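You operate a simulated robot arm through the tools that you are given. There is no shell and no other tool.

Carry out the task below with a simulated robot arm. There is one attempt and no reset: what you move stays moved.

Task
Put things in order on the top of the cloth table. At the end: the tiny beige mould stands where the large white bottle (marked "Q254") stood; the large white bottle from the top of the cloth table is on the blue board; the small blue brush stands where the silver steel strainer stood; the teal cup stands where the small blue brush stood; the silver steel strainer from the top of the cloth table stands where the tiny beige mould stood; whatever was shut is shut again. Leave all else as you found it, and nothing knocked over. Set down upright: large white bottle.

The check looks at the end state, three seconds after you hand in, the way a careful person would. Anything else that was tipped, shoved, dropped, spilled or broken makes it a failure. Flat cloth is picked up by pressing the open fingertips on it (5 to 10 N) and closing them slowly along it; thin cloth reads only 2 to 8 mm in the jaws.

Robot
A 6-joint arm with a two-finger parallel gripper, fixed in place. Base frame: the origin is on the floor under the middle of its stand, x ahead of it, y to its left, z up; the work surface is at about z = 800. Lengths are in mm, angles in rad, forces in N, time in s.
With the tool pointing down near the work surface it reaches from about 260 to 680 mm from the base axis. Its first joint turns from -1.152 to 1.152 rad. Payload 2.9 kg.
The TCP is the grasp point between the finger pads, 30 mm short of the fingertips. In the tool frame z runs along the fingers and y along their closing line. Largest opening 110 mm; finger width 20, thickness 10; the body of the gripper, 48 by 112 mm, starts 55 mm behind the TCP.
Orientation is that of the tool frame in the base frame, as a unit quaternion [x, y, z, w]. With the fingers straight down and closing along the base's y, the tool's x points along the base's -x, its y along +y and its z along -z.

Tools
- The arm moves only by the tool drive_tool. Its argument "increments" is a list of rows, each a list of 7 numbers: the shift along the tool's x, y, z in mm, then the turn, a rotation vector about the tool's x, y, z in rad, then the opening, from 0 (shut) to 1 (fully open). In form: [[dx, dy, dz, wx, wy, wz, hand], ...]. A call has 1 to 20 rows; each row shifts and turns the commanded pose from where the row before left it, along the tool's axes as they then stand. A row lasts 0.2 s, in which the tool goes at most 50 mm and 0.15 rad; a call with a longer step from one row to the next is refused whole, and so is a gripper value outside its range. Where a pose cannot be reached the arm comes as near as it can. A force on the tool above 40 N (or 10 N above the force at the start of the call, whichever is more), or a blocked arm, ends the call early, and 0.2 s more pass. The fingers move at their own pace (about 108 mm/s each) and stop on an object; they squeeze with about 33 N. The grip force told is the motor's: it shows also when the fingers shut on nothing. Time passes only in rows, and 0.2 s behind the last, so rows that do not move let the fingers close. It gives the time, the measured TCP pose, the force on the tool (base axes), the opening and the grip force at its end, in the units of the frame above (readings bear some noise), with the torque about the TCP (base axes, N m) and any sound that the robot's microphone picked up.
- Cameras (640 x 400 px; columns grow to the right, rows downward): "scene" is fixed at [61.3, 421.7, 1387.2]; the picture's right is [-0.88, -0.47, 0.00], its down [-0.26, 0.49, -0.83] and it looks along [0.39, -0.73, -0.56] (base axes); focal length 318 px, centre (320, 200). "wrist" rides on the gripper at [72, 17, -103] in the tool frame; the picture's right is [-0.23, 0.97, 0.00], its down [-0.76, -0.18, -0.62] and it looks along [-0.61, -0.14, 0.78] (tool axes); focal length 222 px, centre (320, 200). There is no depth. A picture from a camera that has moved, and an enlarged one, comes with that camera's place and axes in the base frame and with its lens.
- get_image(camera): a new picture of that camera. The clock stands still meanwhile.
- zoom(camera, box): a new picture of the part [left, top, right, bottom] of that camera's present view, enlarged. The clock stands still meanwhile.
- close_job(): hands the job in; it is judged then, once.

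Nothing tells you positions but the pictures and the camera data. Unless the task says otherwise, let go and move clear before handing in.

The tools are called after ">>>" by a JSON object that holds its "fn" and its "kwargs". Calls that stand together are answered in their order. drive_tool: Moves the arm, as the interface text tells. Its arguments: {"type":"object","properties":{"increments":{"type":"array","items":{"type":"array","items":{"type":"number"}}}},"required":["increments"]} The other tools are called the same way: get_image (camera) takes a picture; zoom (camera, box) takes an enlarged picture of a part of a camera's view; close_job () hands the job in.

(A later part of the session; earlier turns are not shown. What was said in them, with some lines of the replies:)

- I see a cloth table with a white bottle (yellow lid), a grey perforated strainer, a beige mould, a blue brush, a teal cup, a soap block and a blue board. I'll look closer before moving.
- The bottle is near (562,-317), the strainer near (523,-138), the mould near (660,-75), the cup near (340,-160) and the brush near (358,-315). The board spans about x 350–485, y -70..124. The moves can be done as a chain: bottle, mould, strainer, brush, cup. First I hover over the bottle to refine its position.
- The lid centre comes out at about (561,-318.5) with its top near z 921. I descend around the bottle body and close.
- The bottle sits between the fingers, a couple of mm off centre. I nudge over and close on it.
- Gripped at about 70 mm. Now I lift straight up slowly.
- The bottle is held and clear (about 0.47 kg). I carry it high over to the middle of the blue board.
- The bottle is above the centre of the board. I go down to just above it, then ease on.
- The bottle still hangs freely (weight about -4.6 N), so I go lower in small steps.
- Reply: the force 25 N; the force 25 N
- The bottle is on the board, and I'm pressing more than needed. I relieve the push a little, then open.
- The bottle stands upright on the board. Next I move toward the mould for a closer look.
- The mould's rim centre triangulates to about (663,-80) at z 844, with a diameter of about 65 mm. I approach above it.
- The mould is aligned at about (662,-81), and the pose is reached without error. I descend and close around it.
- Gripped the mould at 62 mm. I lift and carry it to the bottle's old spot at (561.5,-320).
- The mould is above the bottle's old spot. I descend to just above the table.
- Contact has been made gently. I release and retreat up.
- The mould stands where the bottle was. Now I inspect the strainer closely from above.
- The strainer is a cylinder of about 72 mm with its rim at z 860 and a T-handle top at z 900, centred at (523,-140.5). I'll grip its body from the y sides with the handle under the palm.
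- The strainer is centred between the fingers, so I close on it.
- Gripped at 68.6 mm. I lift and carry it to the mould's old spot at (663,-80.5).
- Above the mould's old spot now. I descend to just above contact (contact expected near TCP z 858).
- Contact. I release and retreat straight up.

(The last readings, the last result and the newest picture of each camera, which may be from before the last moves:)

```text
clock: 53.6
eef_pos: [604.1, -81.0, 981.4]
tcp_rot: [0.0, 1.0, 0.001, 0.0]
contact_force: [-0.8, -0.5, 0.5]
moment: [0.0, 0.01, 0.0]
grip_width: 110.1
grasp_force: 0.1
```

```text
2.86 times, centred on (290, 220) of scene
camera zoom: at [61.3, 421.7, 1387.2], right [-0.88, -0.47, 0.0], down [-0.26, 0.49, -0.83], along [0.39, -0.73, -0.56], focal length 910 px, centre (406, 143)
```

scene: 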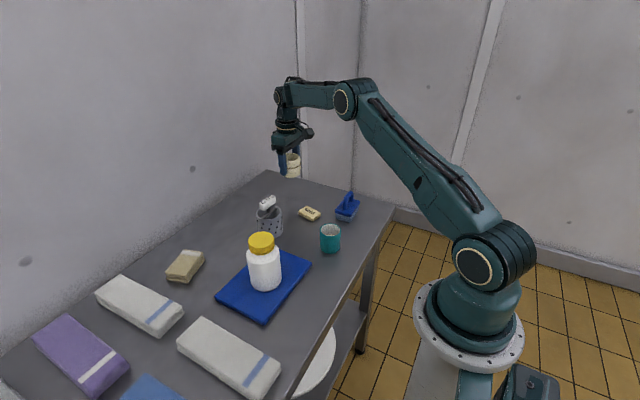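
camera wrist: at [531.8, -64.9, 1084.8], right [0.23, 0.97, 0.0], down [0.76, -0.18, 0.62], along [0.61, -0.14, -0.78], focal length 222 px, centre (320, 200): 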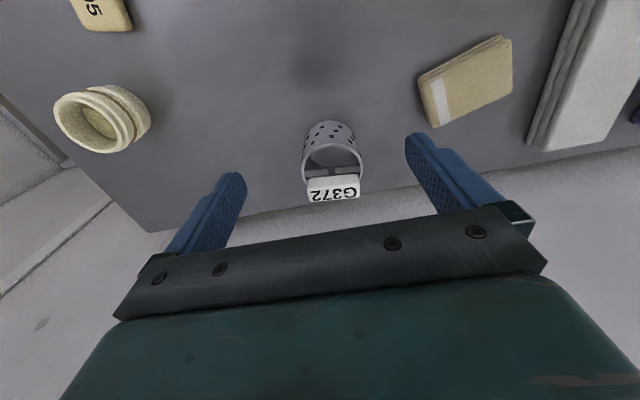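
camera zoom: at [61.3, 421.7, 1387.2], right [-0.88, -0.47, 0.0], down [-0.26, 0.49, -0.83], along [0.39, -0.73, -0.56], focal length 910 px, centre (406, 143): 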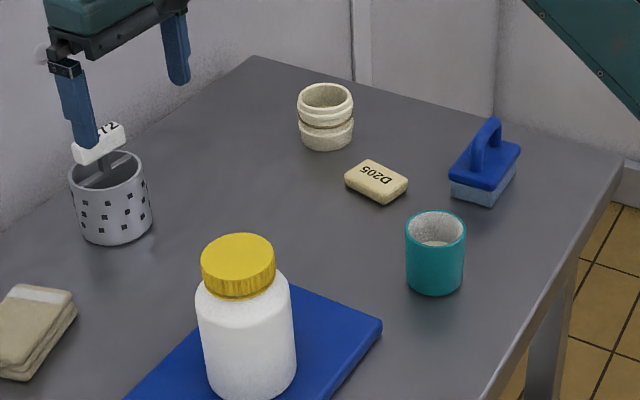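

The strainer is placed. Next I go to the blue brush to check its shape and handle direction.

>>> {"fn": "drive_tool", "kwargs": {"increments": [[8, -7, -10, 0, 0, 0, 1], [18, -16, -10, 0, 0, 0, 1], [24, -21, -10, 0, 0, 0, 1], [24, -21, 0, 0, 0, 0, 1], [24, -21, 0, 0, 0, 0, 1], [24, -21, 0, 0, 0, 0, 1], [24, -21, 0, 0, 0, 0, 1], [24, -21, 0, 0, 0, 0, 1], [24, -21, 0, 0, 0, 0, 1], [24, -21, 0, 0, 0, 0, 1], [22, -21, 0, 0, 0, 0, 1], [16, -14, 0, 0, 0, 0, 1], [8, -8, 0, 0, 0, 0, 1], [0, 0, 0, 0, 0, 0, 1]]}}

>>> {"fn": "get_image", "kwargs": {"camera": "wrist"}}

>>> {"fn": "zoom", "kwargs": {"camera": "scene", "box": [310, 170, 390, 240]}}

```text
clock: 56.6
eef_pos: [339.5, -314.1, 1011.5]
tcp_rot: [0.0, 1.0, 0.0, 0.001]
contact_force: [0.9, 0.1, 0.9]
moment: [0.01, -0.02, 0.01]
grip_width: 109.8
grasp_force: 0.0
```

```text
taken
camera wrist: at [267.6, -299.3, 1115.0], right [0.23, 0.97, 0.0], down [0.76, -0.18, 0.62], along [0.61, -0.14, -0.78], focal length 222 px, centre (320, 200)
```

wrist: 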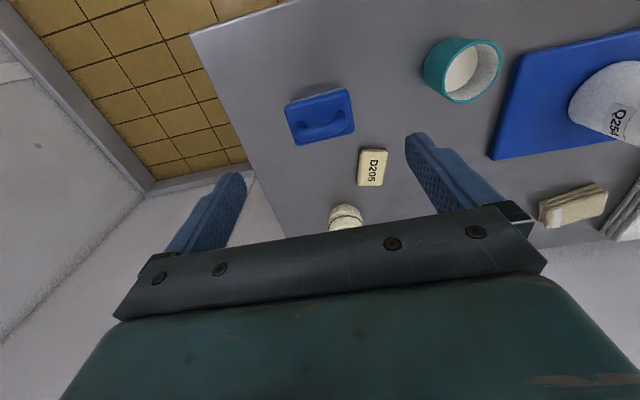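

```text
5.71 times, centred on (350, 205) of scene
camera zoom: at [61.3, 421.6, 1387.2], right [-0.88, -0.47, 0.0], down [-0.26, 0.49, -0.83], along [0.39, -0.73, -0.56], focal length 1819 px, centre (149, 171)
```

zoom: 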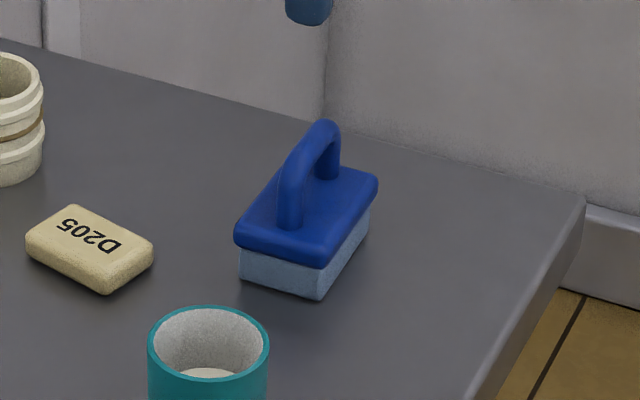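

>>> {"fn": "zoom", "kwargs": {"camera": "wrist", "box": [260, 60, 400, 160]}}

>>> {"fn": "zoom", "kwargs": {"camera": "wrist", "box": [400, 20, 520, 120]}}

>>> {"fn": "zoom", "kwargs": {"camera": "wrist", "box": [540, 40, 640, 160]}}

```text
4.00 times, centred on (330, 110) of wrist
camera zoom: at [267.6, -299.3, 1115.0], right [0.23, 0.97, 0.0], down [0.76, -0.18, 0.62], along [0.61, -0.14, -0.78], focal length 888 px, centre (280, 560)
```

zoom: 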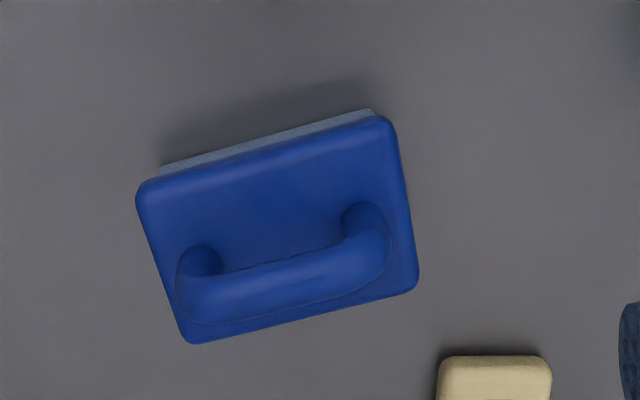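

```text
4.00 times, centred on (460, 70) of wrist
camera zoom: at [267.6, -299.3, 1115.0], right [0.23, 0.97, 0.0], down [0.76, -0.18, 0.62], along [0.61, -0.14, -0.78], focal length 888 px, centre (-240, 720)
```

zoom: 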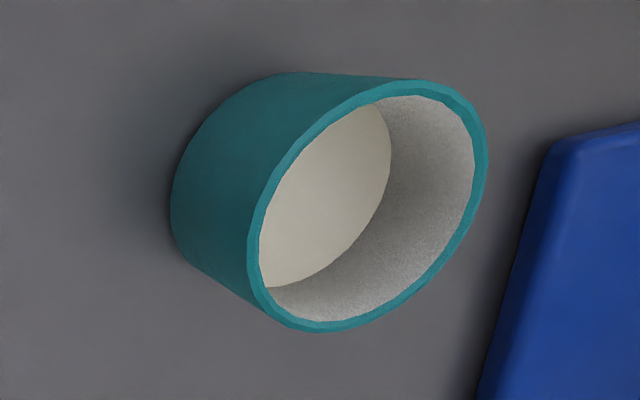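

```text
3.33 times, centred on (590, 100) of wrist
camera zoom: at [267.6, -299.3, 1115.0], right [0.23, 0.97, 0.0], down [0.76, -0.18, 0.62], along [0.61, -0.14, -0.78], focal length 740 px, centre (-580, 533)
```

zoom: 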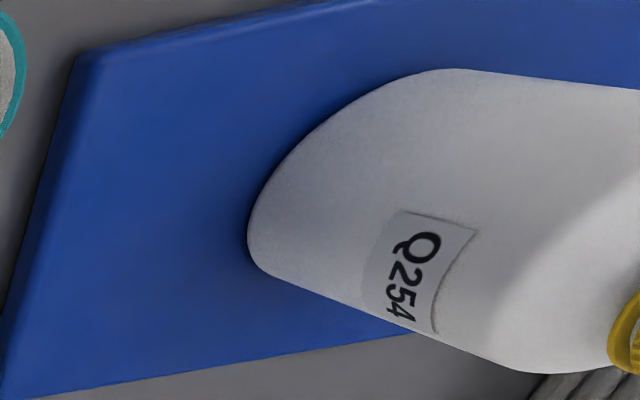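

The label Q254 on the bottle is confirmed. The brush plate is about 52 x 78 mm, aligned with the axes, centred near (361,-319.5), with its top near z 830 and the handle top near z 870. I'll grip the plate's short ends along y.

>>> {"fn": "drive_tool", "kwargs": {"increments": [[-7, -2, 15, 0, 0, 0, 1], [-7, -2, 20, 0, 0, 0, 1], [-7.5, -1.4, 20, 0, 0, 0, 1], [0, 0, 20, 0, 0, 0, 1], [0, 0, 16, 0, 0, 0, 1], [0, 0, 10, 0, 0, 0, 1], [0, 0, 0, 0, 0, 0, 1]]}}

>>> {"fn": "get_image", "kwargs": {"camera": "wrist"}}

>>> {"fn": "zoom", "kwargs": {"camera": "wrist", "box": [220, 60, 420, 185]}}

>>> {"fn": "zoom", "kwargs": {"camera": "scene", "box": [290, 130, 410, 240]}}

```text
clock: 58.2
eef_pos: [360.6, -319.9, 911.0]
tcp_rot: [0.0, 1.0, 0.0, 0.0]
contact_force: [-0.2, -0.4, -0.5]
moment: [0.01, -0.02, 0.03]
grip_width: 109.8
grasp_force: 0.0
```

```text
taken
camera wrist: at [289.4, -304.2, 1013.9], right [0.23, 0.97, 0.0], down [0.76, -0.18, 0.62], along [0.61, -0.14, -0.78], focal length 222 px, centre (320, 200)
```

wrist: 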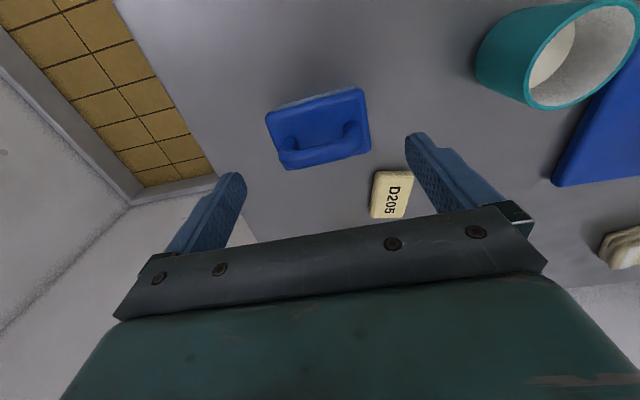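

```text
3.20 times, centred on (320, 122) of wrist
camera zoom: at [289.4, -304.2, 1013.9], right [0.23, 0.97, 0.0], down [0.76, -0.18, 0.62], along [0.61, -0.14, -0.78], focal length 711 px, centre (320, 448)
```

zoom: 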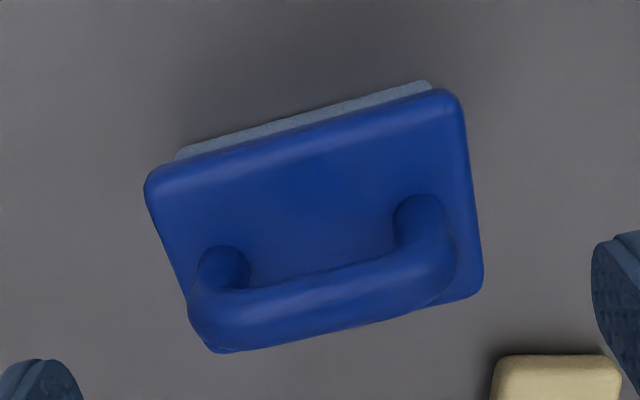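

```text
3.64 times, centred on (350, 185) of scene
camera zoom: at [61.3, 421.6, 1387.2], right [-0.88, -0.47, 0.0], down [-0.26, 0.49, -0.83], along [0.39, -0.73, -0.56], focal length 1158 px, centre (211, 254)
```

zoom: 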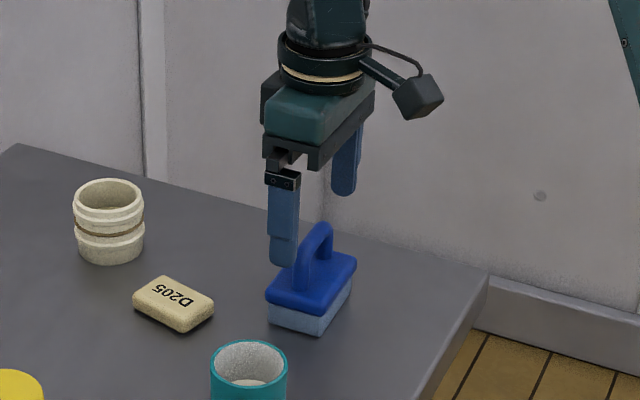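

The plate is confirmed at x 337–390, y -360..-281, aligned with the axes. I centre on it and descend.

>>> {"fn": "drive_tool", "kwargs": {"increments": [[-2.5, -0.7, 12, 0, 0, 0, 1], [0, 0, 18, 0, 0, 0, 1], [0, 0, 16, 0, 0, 0, 1], [0, 0, 12, 0, 0, 0, 1], [0, 0, 8, 0, 0, 0, 1], [0, 0, 6, 0, 0, 0, 1], [0, 0, 0, 0, 0, 0, 1]]}}

>>> {"fn": "get_image", "kwargs": {"camera": "wrist"}}

>>> {"fn": "zoom", "kwargs": {"camera": "scene", "box": [290, 130, 410, 240]}}

```text
clock: 59.8
eef_pos: [363.6, -320.6, 839.5]
tcp_rot: [0.0, 1.0, 0.0, 0.0]
contact_force: [0.1, 0.0, 0.4]
moment: [-0.06, 0.04, 0.03]
grip_width: 110.0
grasp_force: 0.0
```

```text
taken
camera wrist: at [291.9, -304.5, 941.9], right [0.23, 0.97, 0.0], down [0.76, -0.18, 0.62], along [0.61, -0.14, -0.78], focal length 222 px, centre (320, 200)
```

wrist: 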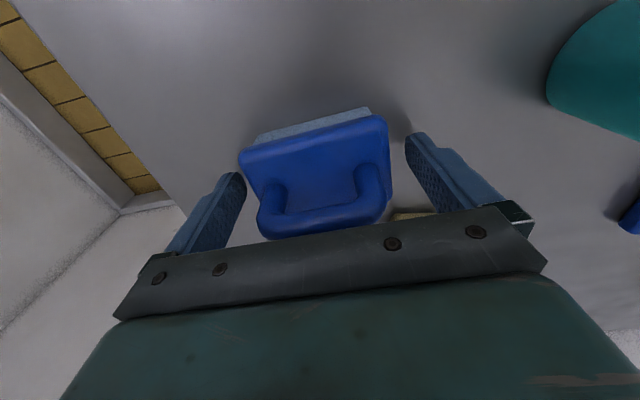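

```text
3.64 times, centred on (350, 185) of scene
camera zoom: at [61.3, 421.6, 1387.2], right [-0.88, -0.47, 0.0], down [-0.26, 0.49, -0.83], along [0.39, -0.73, -0.56], focal length 1158 px, centre (211, 254)
```

zoom: 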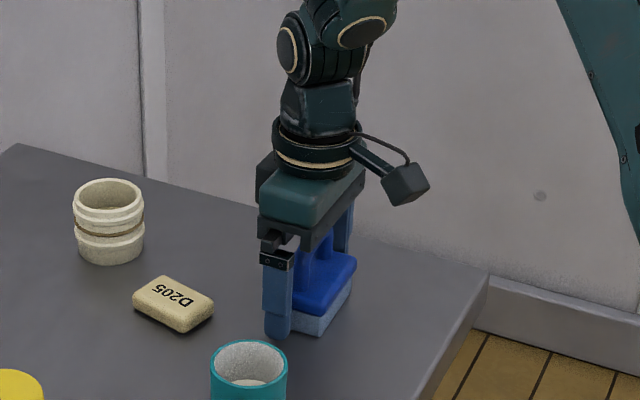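

>>> {"fn": "drive_tool", "kwargs": {"increments": [[0, 0, 0, 0, 0, 0, 0.88], [0, 0, 0, 0, 0, 0, 0.8], [0, 0, 0, 0, 0, 0, 0.74], [0, 0, 0, 0, 0, 0, 0.68], [0, 0, 0, 0, 0, 0, 0.6], [0, 0, 0, 0, 0, 0, 0.6]]}}

>>> {"fn": "get_image", "kwargs": {"camera": "wrist"}}

```text
clock: 61.2
eef_pos: [363.9, -320.5, 838.1]
tcp_rot: [0.0, 1.0, 0.0, 0.0]
contact_force: [0.4, 0.8, 1.4]
moment: [0.04, 0.03, 0.04]
grip_width: 81.7
grasp_force: 33.3
```

```text
taken
camera wrist: at [291.9, -304.4, 942.0], right [0.23, 0.97, 0.0], down [0.76, -0.18, 0.62], along [0.61, -0.14, -0.78], focal length 222 px, centre (320, 200)
```

wrist: 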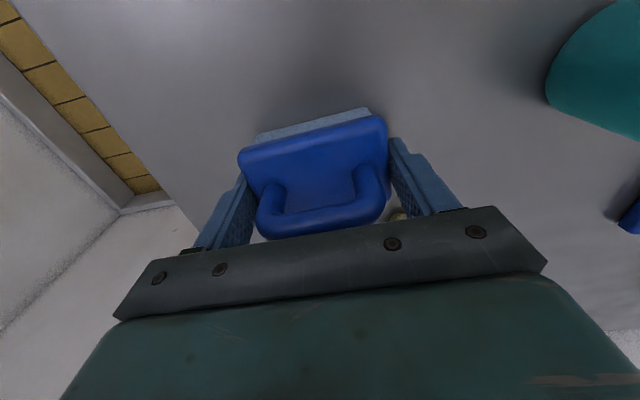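

Gripped the plate at 82 mm. I lift and check the hold before travelling.

>>> {"fn": "drive_tool", "kwargs": {"increments": [[0, 0, -3, 0, 0, 0, 0.6], [0, 0, -7, 0, 0, 0, 0.6], [0, 0, -12, 0, 0, 0, 0.6], [0, 0, -18, 0, 0, 0, 0.6], [0, 0, -20, 0, 0, 0, 0.6], [0, 0, -20, 0, 0, 0, 0.6], [0, 0, -20, 0, 0, 0, 0.6], [0, 0, 0, 0, 0, 0, 0.6]]}}

>>> {"fn": "get_image", "kwargs": {"camera": "wrist"}}

>>> {"fn": "zoom", "kwargs": {"camera": "scene", "box": [270, 110, 410, 240]}}

```text
clock: 63.0
eef_pos: [363.7, -320.6, 938.9]
tcp_rot: [0.0, 1.0, -0.001, 0.0]
contact_force: [0.5, 0.3, -0.9]
moment: [0.0, 0.0, -0.03]
grip_width: 81.8
grasp_force: 32.6
```

```text
taken
camera wrist: at [291.9, -304.6, 1042.0], right [0.23, 0.97, 0.0], down [0.76, -0.18, 0.62], along [0.61, -0.14, -0.78], focal length 222 px, centre (320, 200)
```

wrist: 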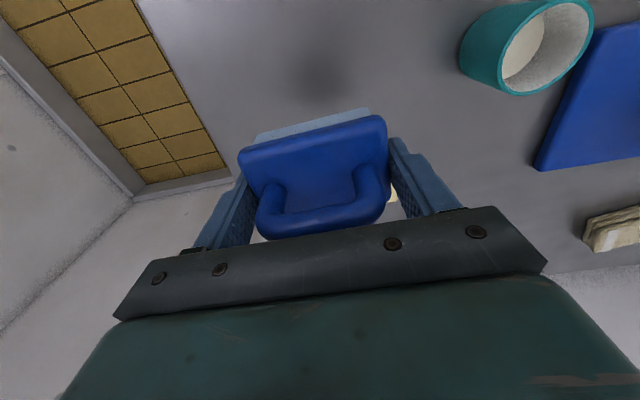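

```text
3.08 times, centred on (340, 175) of scene
camera zoom: at [61.3, 421.6, 1387.2], right [-0.88, -0.47, 0.0], down [-0.26, 0.49, -0.83], along [0.39, -0.73, -0.56], focal length 980 px, centre (258, 277)
```

zoom: 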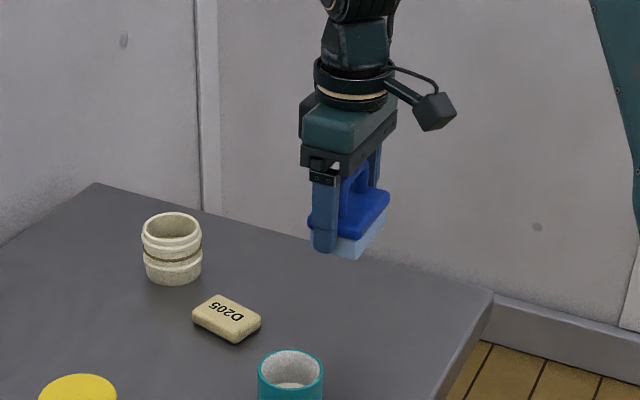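

The brush is held level. I carry it to the strainer's old spot at (523,-140.3).

>>> {"fn": "drive_tool", "kwargs": {"increments": [[-5, 6, 0, 0, 0, 0, 0.6], [-12, 13.5, 0, 0, 0, 0, 0.6], [-16, 18, 0, 0, 0, 0, 0.6], [-17, 19.5, 0, 0, 0, 0, 0.6], [-17, 19.5, 0, 0, 0, 0, 0.6], [-17, 19.5, 0, 0, 0, 0, 0.6], [-17, 19.5, 0, 0, 0, 0, 0.6], [-17, 19, 0, 0, 0, 0, 0.6], [-17, 19, 0, 0, 0, 0, 0.6], [-14, 15, 0, 0, 0, 0, 0.6], [-7, 8, 0, 0, 0, 0, 0.6], [-3.5, 3.8, 0, 0, 0, 0, 0.6], [0, 0, 0, 0, 0, 0, 0.6]]}}

>>> {"fn": "get_image", "kwargs": {"camera": "wrist"}}

>>> {"fn": "get_image", "kwargs": {"camera": "scene"}}

```text
clock: 65.8
eef_pos: [523.9, -140.6, 938.2]
tcp_rot: [0.0, 1.0, 0.0, 0.0]
contact_force: [-0.1, 0.0, -1.6]
moment: [-0.02, 0.04, 0.02]
grip_width: 81.5
grasp_force: 32.3
```

```text
taken
camera wrist: at [451.6, -124.5, 1041.7], right [0.23, 0.97, 0.0], down [0.76, -0.18, 0.62], along [0.61, -0.14, -0.78], focal length 222 px, centre (320, 200)
```

wrist: 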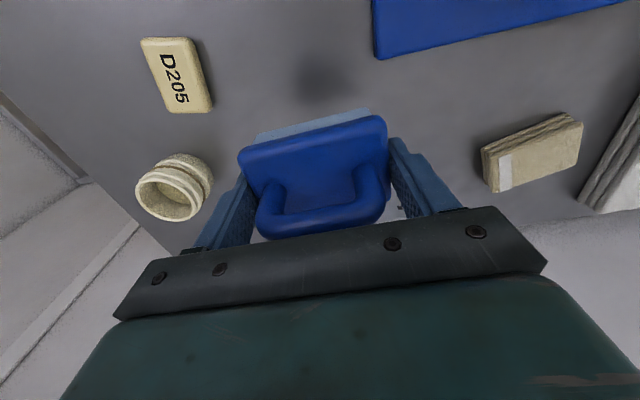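

```text
taken
```

scene: 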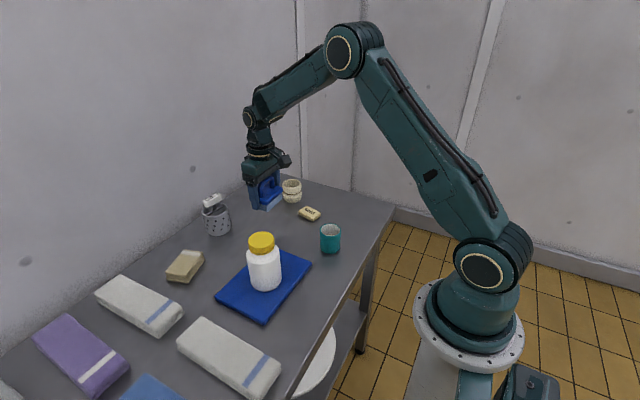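

Above the strainer's old spot now. I descend to just above the table.

>>> {"fn": "drive_tool", "kwargs": {"increments": [[0, 0, 12, 0, 0, 0, 0.6], [0, 0, 20, 0, 0, 0, 0.6], [0, 0, 22, 0, 0, 0, 0.6], [0, 0, 18, 0, 0, 0, 0.6], [0, 0, 12, 0, 0, 0, 0.6], [0, 0, 7, 0, 0, 0, 0.6], [0, 0, 5, 0, 0, 0, 0.6], [0, 0, 0, 0, 0, 0, 0.6]]}}

```text
clock: 67.6
eef_pos: [522.9, -139.3, 843.0]
tcp_rot: [-0.001, 1.0, 0.0, 0.0]
contact_force: [0.9, -0.8, -0.6]
moment: [0.01, 0.02, 0.02]
grip_width: 81.7
grasp_force: 33.4
```

>>> {"fn": "drive_tool", "kwargs": {"increments": [[0, 0, 2, 0, 0, 0, 0.6], [0, 0, 0, 0, 0, 0, 0.6]]}}

```text
clock: 68.2
eef_pos: [523.2, -140.6, 839.3]
tcp_rot: [0.001, 1.0, 0.0, 0.0]
contact_force: [-0.5, 0.1, -1.1]
moment: [0.0, 0.03, 0.0]
grip_width: 81.7
grasp_force: 33.3
```

>>> {"fn": "drive_tool", "kwargs": {"increments": [[0, 0, 1, 0, 0, 0, 0.6], [0, 0, 0, 0, 0, 0, 0.6]]}}

```text
clock: 68.8
eef_pos: [524.3, -141.2, 840.4]
tcp_rot: [0.0, 1.0, 0.0, 0.001]
contact_force: [0.2, -0.2, -0.7]
moment: [-0.01, -0.01, 0.01]
grip_width: 81.5
grasp_force: 32.8
```

>>> {"fn": "drive_tool", "kwargs": {"increments": [[0, 0, 1, 0, 0, 0, 0.6], [0, 0, 0, 0, 0, 0, 0.6]]}}

```text
clock: 69.4
eef_pos: [523.2, -140.3, 840.2]
tcp_rot: [0.0, 1.0, 0.0, 0.001]
contact_force: [-0.7, -0.1, 1.1]
moment: [0.02, 0.09, 0.0]
grip_width: 81.5
grasp_force: 33.3
```

>>> {"fn": "drive_tool", "kwargs": {"increments": [[0, 0, 0.8, 0, 0, 0, 0.6], [0, 0, 0, 0, 0, 0, 0.6]]}}

```text
clock: 70.0
eef_pos: [523.6, -138.7, 839.8]
tcp_rot: [0.0, 1.0, 0.0, 0.0]
contact_force: [-3.5, 3.2, 15.0]
moment: [0.12, 0.35, 0.01]
grip_width: 81.7
grasp_force: 33.0
```

Firm contact with the table. I ease off half a mm, release and rise.

>>> {"fn": "drive_tool", "kwargs": {"increments": [[0, 0, -0.8, 0, 0, 0, 0.6], [0, 0, 0, 0, 0, 0, 0.78], [0, 0, 0, 0, 0, 0, 0.85], [0, 0, 0, 0, 0, 0, 1], [0, 0, 0, 0, 0, 0, 1], [0, 0, -8, 0, 0, 0, 1], [0, 0, -15, 0, 0, 0, 1], [0, 0, -20, 0, 0, 0, 1], [0, 0, -25, 0, 0, 0, 1], [0, 0, -25, 0, 0, 0, 1], [0, 0, -25, 0, 0, 0, 1], [0, 0, -20, 0, 0, 0, 1], [0, 0, 0, 0, 0, 0, 1]]}}

>>> {"fn": "get_image", "kwargs": {"camera": "wrist"}}

>>> {"fn": "zoom", "kwargs": {"camera": "scene", "box": [180, 150, 400, 290]}}

```text
clock: 72.8
eef_pos: [524.0, -141.3, 978.8]
tcp_rot: [0.0, 1.0, 0.0, -0.001]
contact_force: [-0.4, 0.0, -0.1]
moment: [-0.02, 0.0, 0.0]
grip_width: 110.0
grasp_force: 0.0
```

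```text
taken
camera wrist: at [451.6, -124.6, 1080.9], right [0.23, 0.97, 0.0], down [0.76, -0.18, 0.62], along [0.61, -0.14, -0.78], focal length 222 px, centre (320, 200)
```

wrist: 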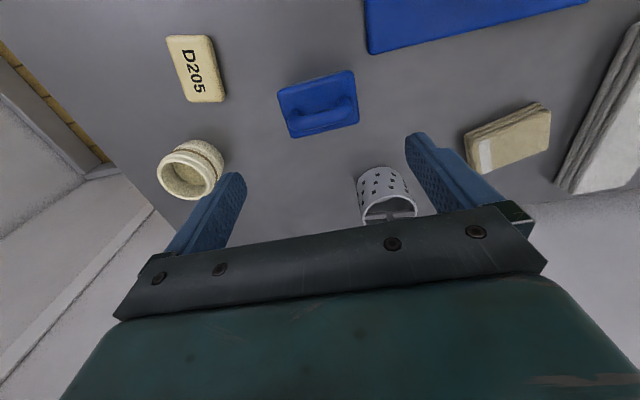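

```text
2.86 times, centred on (290, 220) of scene
camera zoom: at [61.3, 421.7, 1387.2], right [-0.88, -0.47, 0.0], down [-0.26, 0.49, -0.83], along [0.39, -0.73, -0.56], focal length 910 px, centre (406, 143)
```

zoom: 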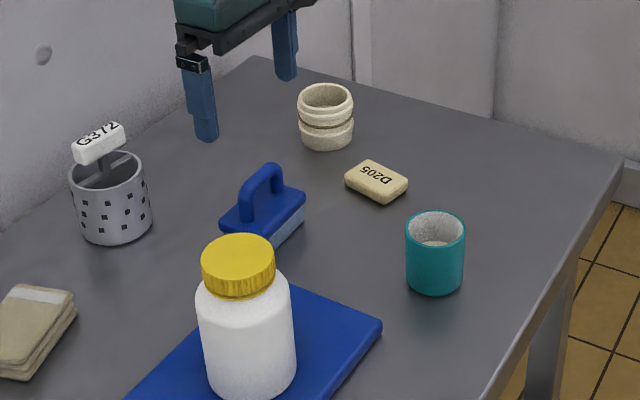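

The brush is in place. Now I go to the teal cup.

>>> {"fn": "drive_tool", "kwargs": {"increments": [[8, -1, -5, 0, 0, 0, 1], [18, -2, -5, 0, 0, 0, 1], [24, -2, -5, 0, 0, 0, 1], [24, -2, -6, 0, 0, 0, 1], [24, -2, 0, 0, 0, 0, 1], [24, -2, 0, 0, 0, 0, 1], [24, -2, 0, 0, 0, 0, 1], [22, -2, 0, 0, 0, 0, 1], [14, -2, 0, 0, 0, 0, 1], [8, -1, 0, 0, 0, 0, 1], [0, 0, 0, 0, 0, 0, 1]]}}

>>> {"fn": "get_image", "kwargs": {"camera": "wrist"}}

>>> {"fn": "zoom", "kwargs": {"camera": "wrist", "box": [220, 60, 420, 185]}}

>>> {"fn": "zoom", "kwargs": {"camera": "scene", "box": [290, 200, 370, 270]}}

```text
clock: 75.2
eef_pos: [332.3, -159.5, 996.7]
tcp_rot: [0.0, 1.0, 0.0, 0.0]
contact_force: [-0.7, 0.3, -0.5]
moment: [-0.02, -0.03, 0.0]
grip_width: 109.8
grasp_force: 0.1
```

```text
taken
camera wrist: at [261.0, -142.4, 1100.9], right [0.23, 0.97, 0.0], down [0.76, -0.18, 0.62], along [0.61, -0.14, -0.78], focal length 222 px, centre (320, 200)
```

wrist: 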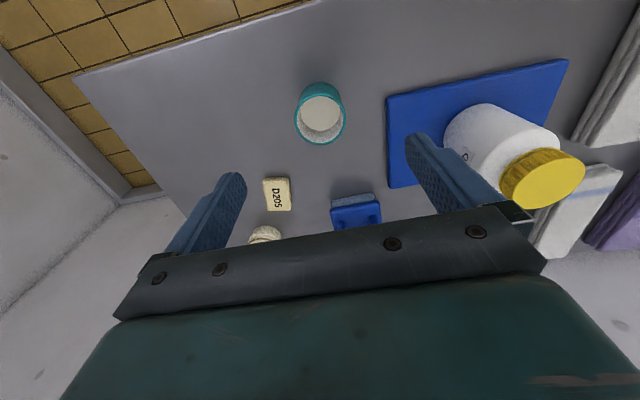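

```text
3.20 times, centred on (320, 122) of wrist
camera zoom: at [261.0, -142.4, 1100.9], right [0.23, 0.97, 0.0], down [0.76, -0.18, 0.62], along [0.61, -0.14, -0.78], focal length 711 px, centre (320, 448)
```

zoom: 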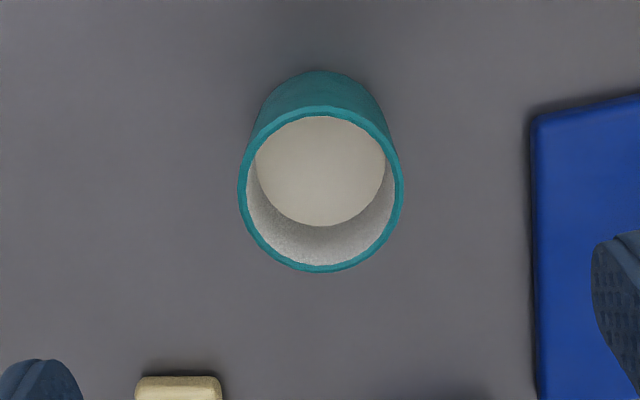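

```text
5.71 times, centred on (330, 235) of scene
camera zoom: at [61.3, 421.7, 1387.2], right [-0.88, -0.47, 0.0], down [-0.26, 0.49, -0.83], along [0.39, -0.73, -0.56], focal length 1819 px, centre (263, 0)
```

zoom: 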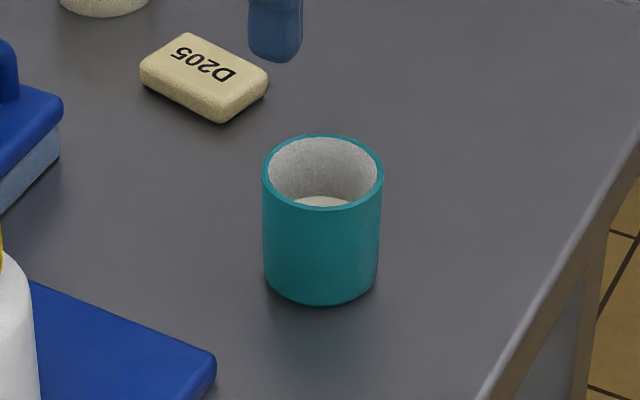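

The cup holds a pale liquid, so I must keep it level and move gently. Its rim centre is at (341,-160.5), z 859, diameter 56 mm. I descend around it.

>>> {"fn": "drive_tool", "kwargs": {"increments": [[-4, -0.5, 12, 0, 0, 0, 1], [-4.7, -0.5, 20, 0, 0, 0, 1], [0, 0, 22, 0, 0, 0, 1], [0, 0, 22, 0, 0, 0, 1], [0, 0, 20, 0, 0, 0, 1], [0, 0, 10, 0, 0, 0, 1], [0, 0, 0, 0, 0, 0, 1]]}}

>>> {"fn": "get_image", "kwargs": {"camera": "wrist"}}

```text
clock: 76.8
eef_pos: [341.8, -158.4, 891.7]
tcp_rot: [0.0, 1.0, 0.0, 0.0]
contact_force: [0.6, 0.6, -1.2]
moment: [0.02, -0.02, 0.03]
grip_width: 109.9
grasp_force: 0.1
```

```text
taken
camera wrist: at [270.3, -142.8, 994.7], right [0.23, 0.97, 0.0], down [0.76, -0.18, 0.62], along [0.61, -0.14, -0.78], focal length 222 px, centre (320, 200)
```

wrist: 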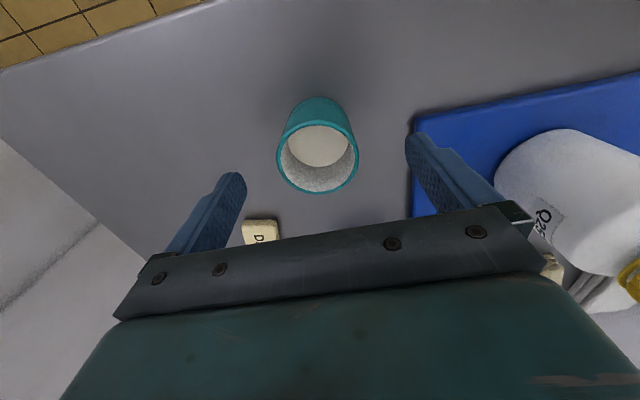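

>>> {"fn": "drive_tool", "kwargs": {"increments": [[1, 0, 12, 0, 0, 0, 1], [0, 0, 16, 0, 0, 0, 1], [0, 0, 12, 0, 0, 0, 1], [0, 0, 7, 0, 0, 0, 1], [0, 0, 3, 0, 0, 0, 1], [0, 0, 0, 0, 0, 0, 1]]}}

>>> {"fn": "get_image", "kwargs": {"camera": "wrist"}}

>>> {"fn": "zoom", "kwargs": {"camera": "scene", "box": [270, 160, 390, 270]}}

```text
clock: 78.2
eef_pos: [340.5, -160.2, 841.7]
tcp_rot: [-0.001, 1.0, 0.0, -0.001]
contact_force: [0.2, -0.9, 0.1]
moment: [0.02, -0.02, 0.01]
grip_width: 110.1
grasp_force: 0.0
```

```text
taken
camera wrist: at [269.2, -143.5, 944.9], right [0.23, 0.97, 0.0], down [0.76, -0.18, 0.62], along [0.61, -0.14, -0.78], focal length 222 px, centre (320, 200)
```

wrist: 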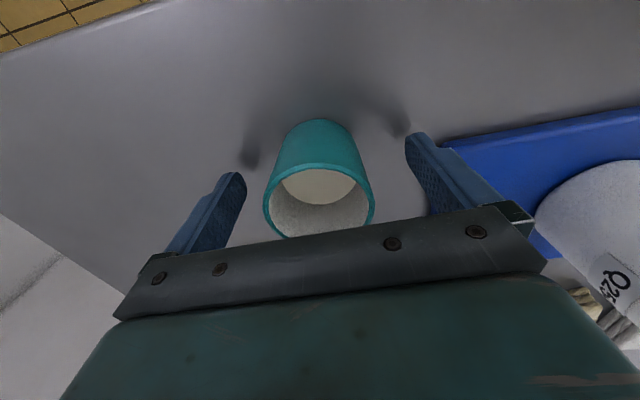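

```text
3.64 times, centred on (330, 215) of scene
camera zoom: at [61.3, 421.6, 1387.2], right [-0.88, -0.47, 0.0], down [-0.26, 0.49, -0.83], along [0.39, -0.73, -0.56], focal length 1158 px, centre (284, 146)
```

zoom: 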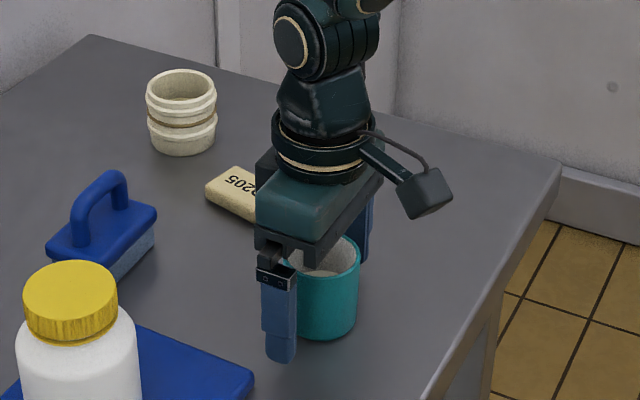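

Centred. I close slowly so the cup isn't jolted.

>>> {"fn": "drive_tool", "kwargs": {"increments": [[0, 0, 0, 0, 0, 0, 0.85], [0, 0, 0, 0, 0, 0, 0.72], [0, 0, 0, 0, 0, 0, 0.62], [0, 0, 0, 0, 0, 0, 0.57], [0, 0, 0, 0, 0, 0, 0.54], [0, 0, 0, 0, 0, 0, 0.51], [0, 0, 0, 0, 0, 0, 0.48], [0, 0, 0, 0, 0, 0, 0.45], [0, 0, 0, 0, 0, 0, 0.45]]}}

>>> {"fn": "get_image", "kwargs": {"camera": "wrist"}}

```text
clock: 80.2
eef_pos: [340.0, -158.4, 841.2]
tcp_rot: [0.0, 1.0, 0.0, 0.0]
contact_force: [-0.7, -0.5, 1.9]
moment: [-0.01, 0.03, 0.0]
grip_width: 54.6
grasp_force: 33.5
```

```text
taken
camera wrist: at [269.2, -143.5, 945.0], right [0.23, 0.97, 0.0], down [0.76, -0.18, 0.62], along [0.61, -0.14, -0.78], focal length 222 px, centre (320, 200)
```

wrist: 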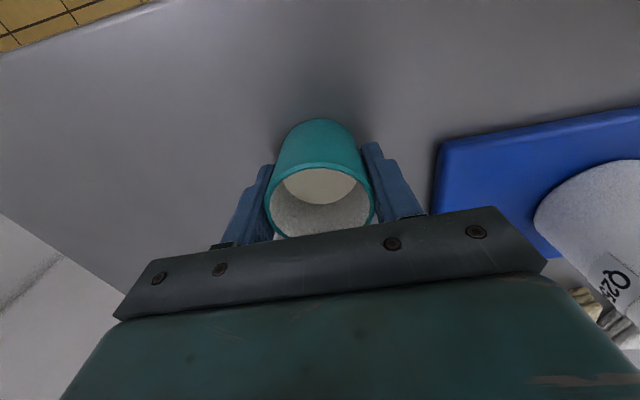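

Gripped. I lift gently.

>>> {"fn": "drive_tool", "kwargs": {"increments": [[0, 0, -1, 0, 0, 0, 0.45], [0, 0, -3, 0, 0, 0, 0.45], [0, 0, -5, 0, 0, 0, 0.45], [0, 0, -6, 0, 0, 0, 0.45], [0, 0, -6, 0, 0, 0, 0.45], [0, 0, -6, 0, 0, 0, 0.45], [0, 0, -5, 0, 0, 0, 0.45], [0, 0, -4, 0, 0, 0, 0.45], [0, 0, -3, 0, 0, 0, 0.45], [0, 0, -1, 0, 0, 0, 0.45], [0, 0, 0, 0, 0, 0, 0.45]]}}

>>> {"fn": "get_image", "kwargs": {"camera": "wrist"}}

>>> {"fn": "zoom", "kwargs": {"camera": "scene", "box": [270, 150, 390, 260]}}

```text
clock: 82.6
eef_pos: [339.8, -159.4, 882.9]
tcp_rot: [0.0, 1.0, 0.0, 0.0]
contact_force: [0.4, -0.2, 0.4]
moment: [-0.02, 0.04, -0.05]
grip_width: 54.7
grasp_force: 33.0
```

```text
taken
camera wrist: at [268.9, -143.1, 985.3], right [0.23, 0.97, 0.0], down [0.76, -0.18, 0.62], along [0.61, -0.14, -0.78], focal length 222 px, centre (320, 200)
```

wrist: 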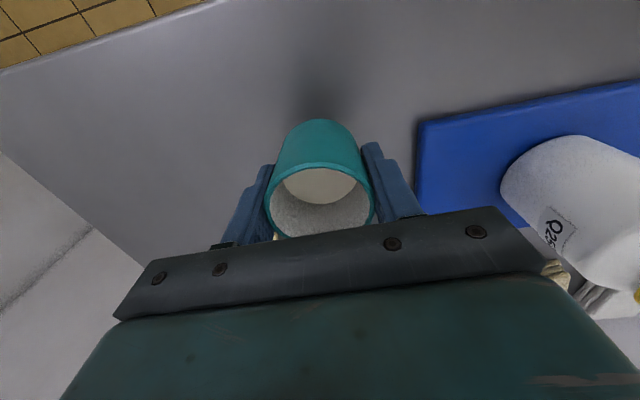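

```text
3.64 times, centred on (330, 205) of scene
camera zoom: at [61.3, 421.6, 1387.2], right [-0.88, -0.47, 0.0], down [-0.26, 0.49, -0.83], along [0.39, -0.73, -0.56], focal length 1158 px, centre (284, 182)
```

zoom: 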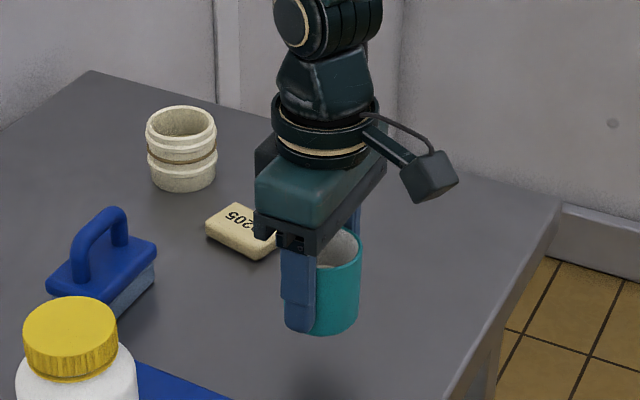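

The cup is held level. I carry it slowly to the brush's old spot at (363.5,-320.5).

>>> {"fn": "drive_tool", "kwargs": {"increments": [[-0.4, -3, 0, 0, 0, 0, 0.45], [-0.9, -6, 0, 0, 0, 0, 0.45], [-1.3, -9, 0, 0, 0, 0, 0.45], [-1.6, -11, 0, 0, 0, 0, 0.45], [-1.8, -12, 0, 0, 0, 0, 0.45], [-1.8, -12, 0, 0, 0, 0, 0.45], [-1.8, -12, 0, 0, 0, 0, 0.45], [-1.8, -12, 0, 0, 0, 0, 0.45], [-1.8, -12, 0, 0, 0, 0, 0.45], [-1.8, -12, 0, 0, 0, 0, 0.45], [-1.8, -12, 0, 0, 0, 0, 0.45], [-1.8, -12, 0, 0, 0, 0, 0.45], [-1.6, -11, 0, 0, 0, 0, 0.45], [-1.3, -9, 0, 0, 0, 0, 0.45], [-1, -7, 0, 0, 0, 0, 0.45], [-0.7, -5, 0, 0, 0, 0, 0.45], [-0.4, -3, 0, 0, 0, 0, 0.45], [0, 0, 0, 0, 0, 0, 0.45]]}}

>>> {"fn": "get_image", "kwargs": {"camera": "wrist"}}

```text
clock: 86.4
eef_pos: [365.1, -321.4, 882.2]
tcp_rot: [-0.001, 1.0, 0.0, -0.001]
contact_force: [-0.4, 0.5, -0.7]
moment: [0.0, 0.03, 0.0]
grip_width: 54.5
grasp_force: 33.3
```

```text
taken
camera wrist: at [292.5, -303.8, 985.1], right [0.23, 0.97, 0.0], down [0.76, -0.18, 0.62], along [0.61, -0.14, -0.78], focal length 222 px, centre (320, 200)
```

wrist: 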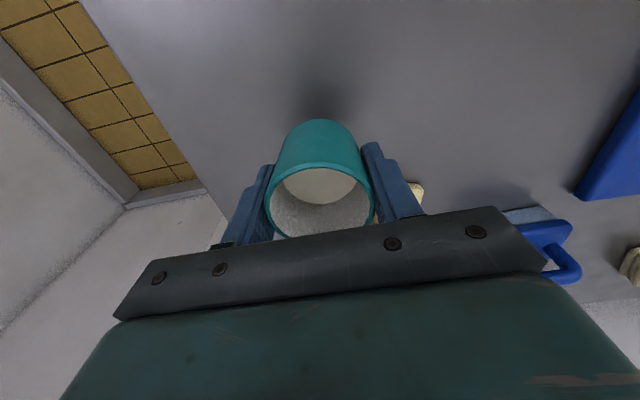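

Above the brush's old spot now. I lower slowly to a few mm above the table.

>>> {"fn": "drive_tool", "kwargs": {"increments": [[0, 0, 2, 0, 0, 0, 0.45], [0, 0, 5, 0, 0, 0, 0.45], [0, 0, 7, 0, 0, 0, 0.45], [0, 0, 7, 0, 0, 0, 0.45], [0, 0, 7, 0, 0, 0, 0.45], [0, 0, 5, 0, 0, 0, 0.45], [0, 0, 3, 0, 0, 0, 0.45], [0, 0, 1, 0, 0, 0, 0.45], [0, 0, 0, 0, 0, 0, 0.45]]}}

```text
clock: 88.4
eef_pos: [363.6, -318.9, 844.1]
tcp_rot: [0.0, 1.0, 0.0, 0.0]
contact_force: [0.2, 0.3, -1.9]
moment: [-0.04, 0.01, 0.01]
grip_width: 54.3
grasp_force: 32.8
```

>>> {"fn": "drive_tool", "kwargs": {"increments": [[0, 0, 1.5, 0, 0, 0, 0.45], [0, 0, 0, 0, 0, 0, 0.45]]}}

```text
clock: 89.0
eef_pos: [363.1, -320.1, 843.7]
tcp_rot: [0.0, 1.0, 0.0, 0.0]
contact_force: [-0.8, 0.1, -0.5]
moment: [0.02, -0.02, 0.0]
grip_width: 54.9
grasp_force: 32.6
```

>>> {"fn": "drive_tool", "kwargs": {"increments": [[0, 0, 1, 0, 0, 0, 0.45], [0, 0, 0, 0, 0, 0, 0.45]]}}

```text
clock: 89.6
eef_pos: [364.0, -319.6, 842.9]
tcp_rot: [0.0, 1.0, 0.001, 0.0]
contact_force: [0.1, -0.7, -0.7]
moment: [0.0, 0.02, -0.02]
grip_width: 54.7
grasp_force: 33.1
```

>>> {"fn": "drive_tool", "kwargs": {"increments": [[0, 0, 1, 0, 0, 0, 0.45], [0, 0, 0, 0, 0, 0, 0.45]]}}

```text
clock: 90.2
eef_pos: [362.9, -320.1, 842.2]
tcp_rot: [0.0, 1.0, 0.0, 0.0]
contact_force: [-1.6, 1.2, 6.7]
moment: [0.12, 0.1, 0.03]
grip_width: 54.6
grasp_force: 33.4
```

Contact. I release slowly and withdraw straight up.

>>> {"fn": "drive_tool", "kwargs": {"increments": [[0, 0, -0.5, 0, 0, 0, 0.45], [0, 0, 0, 0, 0, 0, 0.52], [0, 0, 0, 0, 0, 0, 0.58], [0, 0, 0, 0, 0, 0, 0.7], [0, 0, 0, 0, 0, 0, 0.85], [0, 0, 0, 0, 0, 0, 1], [0, 0, 0, 0, 0, 0, 1], [0, 0, -8, 0, 0, 0, 1], [0, 0, -15, 0, 0, 0, 1], [0, 0, -20, 0, 0, 0, 1], [0, 0, -25, 0, 0, 0, 1], [0, 0, -25, 0, 0, 0, 1], [0, 0, -25, 0, 0, 0, 1], [0, 0, -25, 0, 0, 0, 1], [0, 0, -25, 0, 0, 0, 1], [0, 0, -20, 0, 0, 0, 1], [0, 0, 0, 0, 0, 0, 1]]}}

>>> {"fn": "get_image", "kwargs": {"camera": "wrist"}}

>>> {"fn": "get_image", "kwargs": {"camera": "scene"}}

>>> {"fn": "zoom", "kwargs": {"camera": "scene", "box": [180, 150, 400, 290]}}

```text
clock: 93.8
eef_pos: [364.8, -320.1, 1030.6]
tcp_rot: [0.0, 1.0, -0.001, 0.001]
contact_force: [-0.7, -0.6, -0.2]
moment: [0.0, 0.03, -0.03]
grip_width: 110.3
grasp_force: 0.0
```

```text
taken
camera wrist: at [292.7, -303.3, 1133.4], right [0.23, 0.97, 0.0], down [0.76, -0.18, 0.62], along [0.61, -0.14, -0.78], focal length 222 px, centre (320, 200)
```

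wrist: 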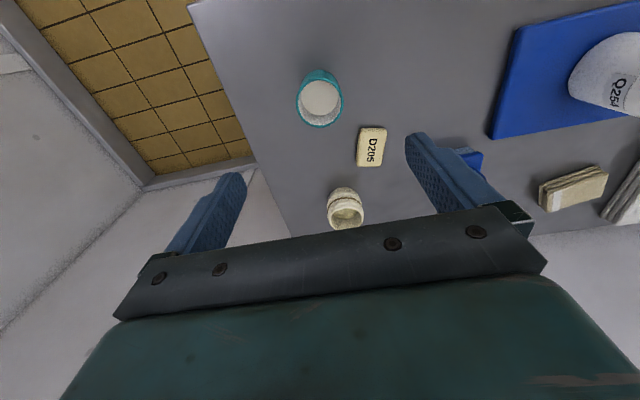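

```text
taken
```

scene: 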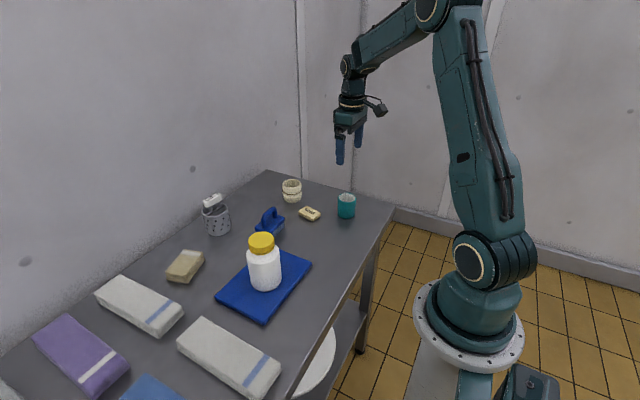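

```text
2.86 times, centred on (290, 220) of scene
camera zoom: at [61.3, 421.7, 1387.2], right [-0.88, -0.47, 0.0], down [-0.26, 0.49, -0.83], along [0.39, -0.73, -0.56], focal length 910 px, centre (406, 143)
```

zoom: 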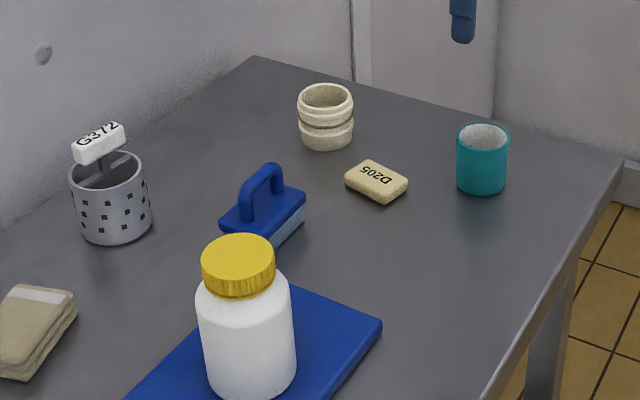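

Everything is in its target place: mould at the bottle's old spot, bottle upright on the board, brush at the strainer's spot, cup at the brush's spot and strainer at the mould's spot. The soap, cloths and board are unmoved. I move a bit higher and clear, then hand in.

>>> {"fn": "drive_tool", "kwargs": {"increments": [[-5, 20, -10, 0, 0, 0, 1], [-8, 28, -15, 0, 0, 0, 1], [-8, 28, -15, 0, 0, 0, 1], [-8, 28, -10, 0, 0, 0, 1], [-6, 20, -5, 0, 0, 0, 1], [0, 0, 0, 0, 0, 0, 1]]}}

>>> {"fn": "get_image", "kwargs": {"camera": "wrist"}}

```text
clock: 95.2
eef_pos: [399.3, -195.2, 1085.0]
tcp_rot: [-0.001, 1.0, 0.001, 0.0]
contact_force: [-0.2, -0.5, 0.2]
moment: [0.01, 0.0, -0.01]
grip_width: 110.1
grasp_force: 0.1
```

```text
taken
camera wrist: at [327.8, -179.2, 1188.4], right [0.23, 0.97, 0.0], down [0.76, -0.18, 0.62], along [0.61, -0.14, -0.78], focal length 222 px, centre (320, 200)
```

wrist: 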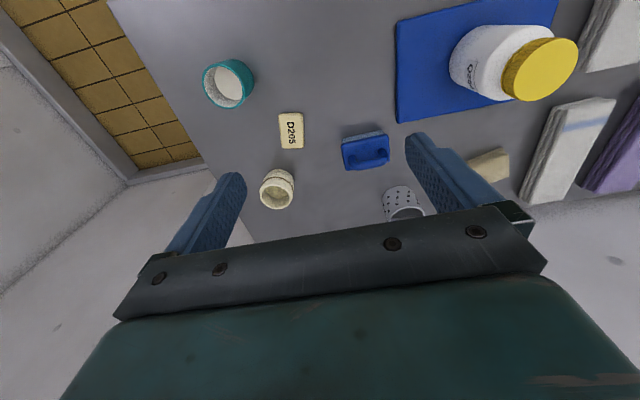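

The final view confirms the arrangement: all items upright, the gripper open and clear. I hand the job in.

>>> {"fn": "close_job", "kwargs": {}}

```text
The job is handed in.
```

The table is arranged as you asked, and I handed the job in. I don't have the result of the check yet.

- **Bottle (Q254):** it stands upright near the middle of the blue board with its lid still on.
- **Mould:** it stands where the bottle was.
- **Strainer:** it stands where the mould was.
- **Brush:** it stands where the strainer was.
- **Cup:** it stands where the brush was. It seems to hold a pale liquid, so I kept it level; none looked spilled.

The soap, cloths and board look unmoved in the last pictures, and nothing was knocked over. I didn't open anything, so nothing needed shutting.

When I set the bottle down I pressed it onto the board with about 25 N for a moment before easing off. I saw no effect on the bottle or the board. The arm finished open and clear of everything.
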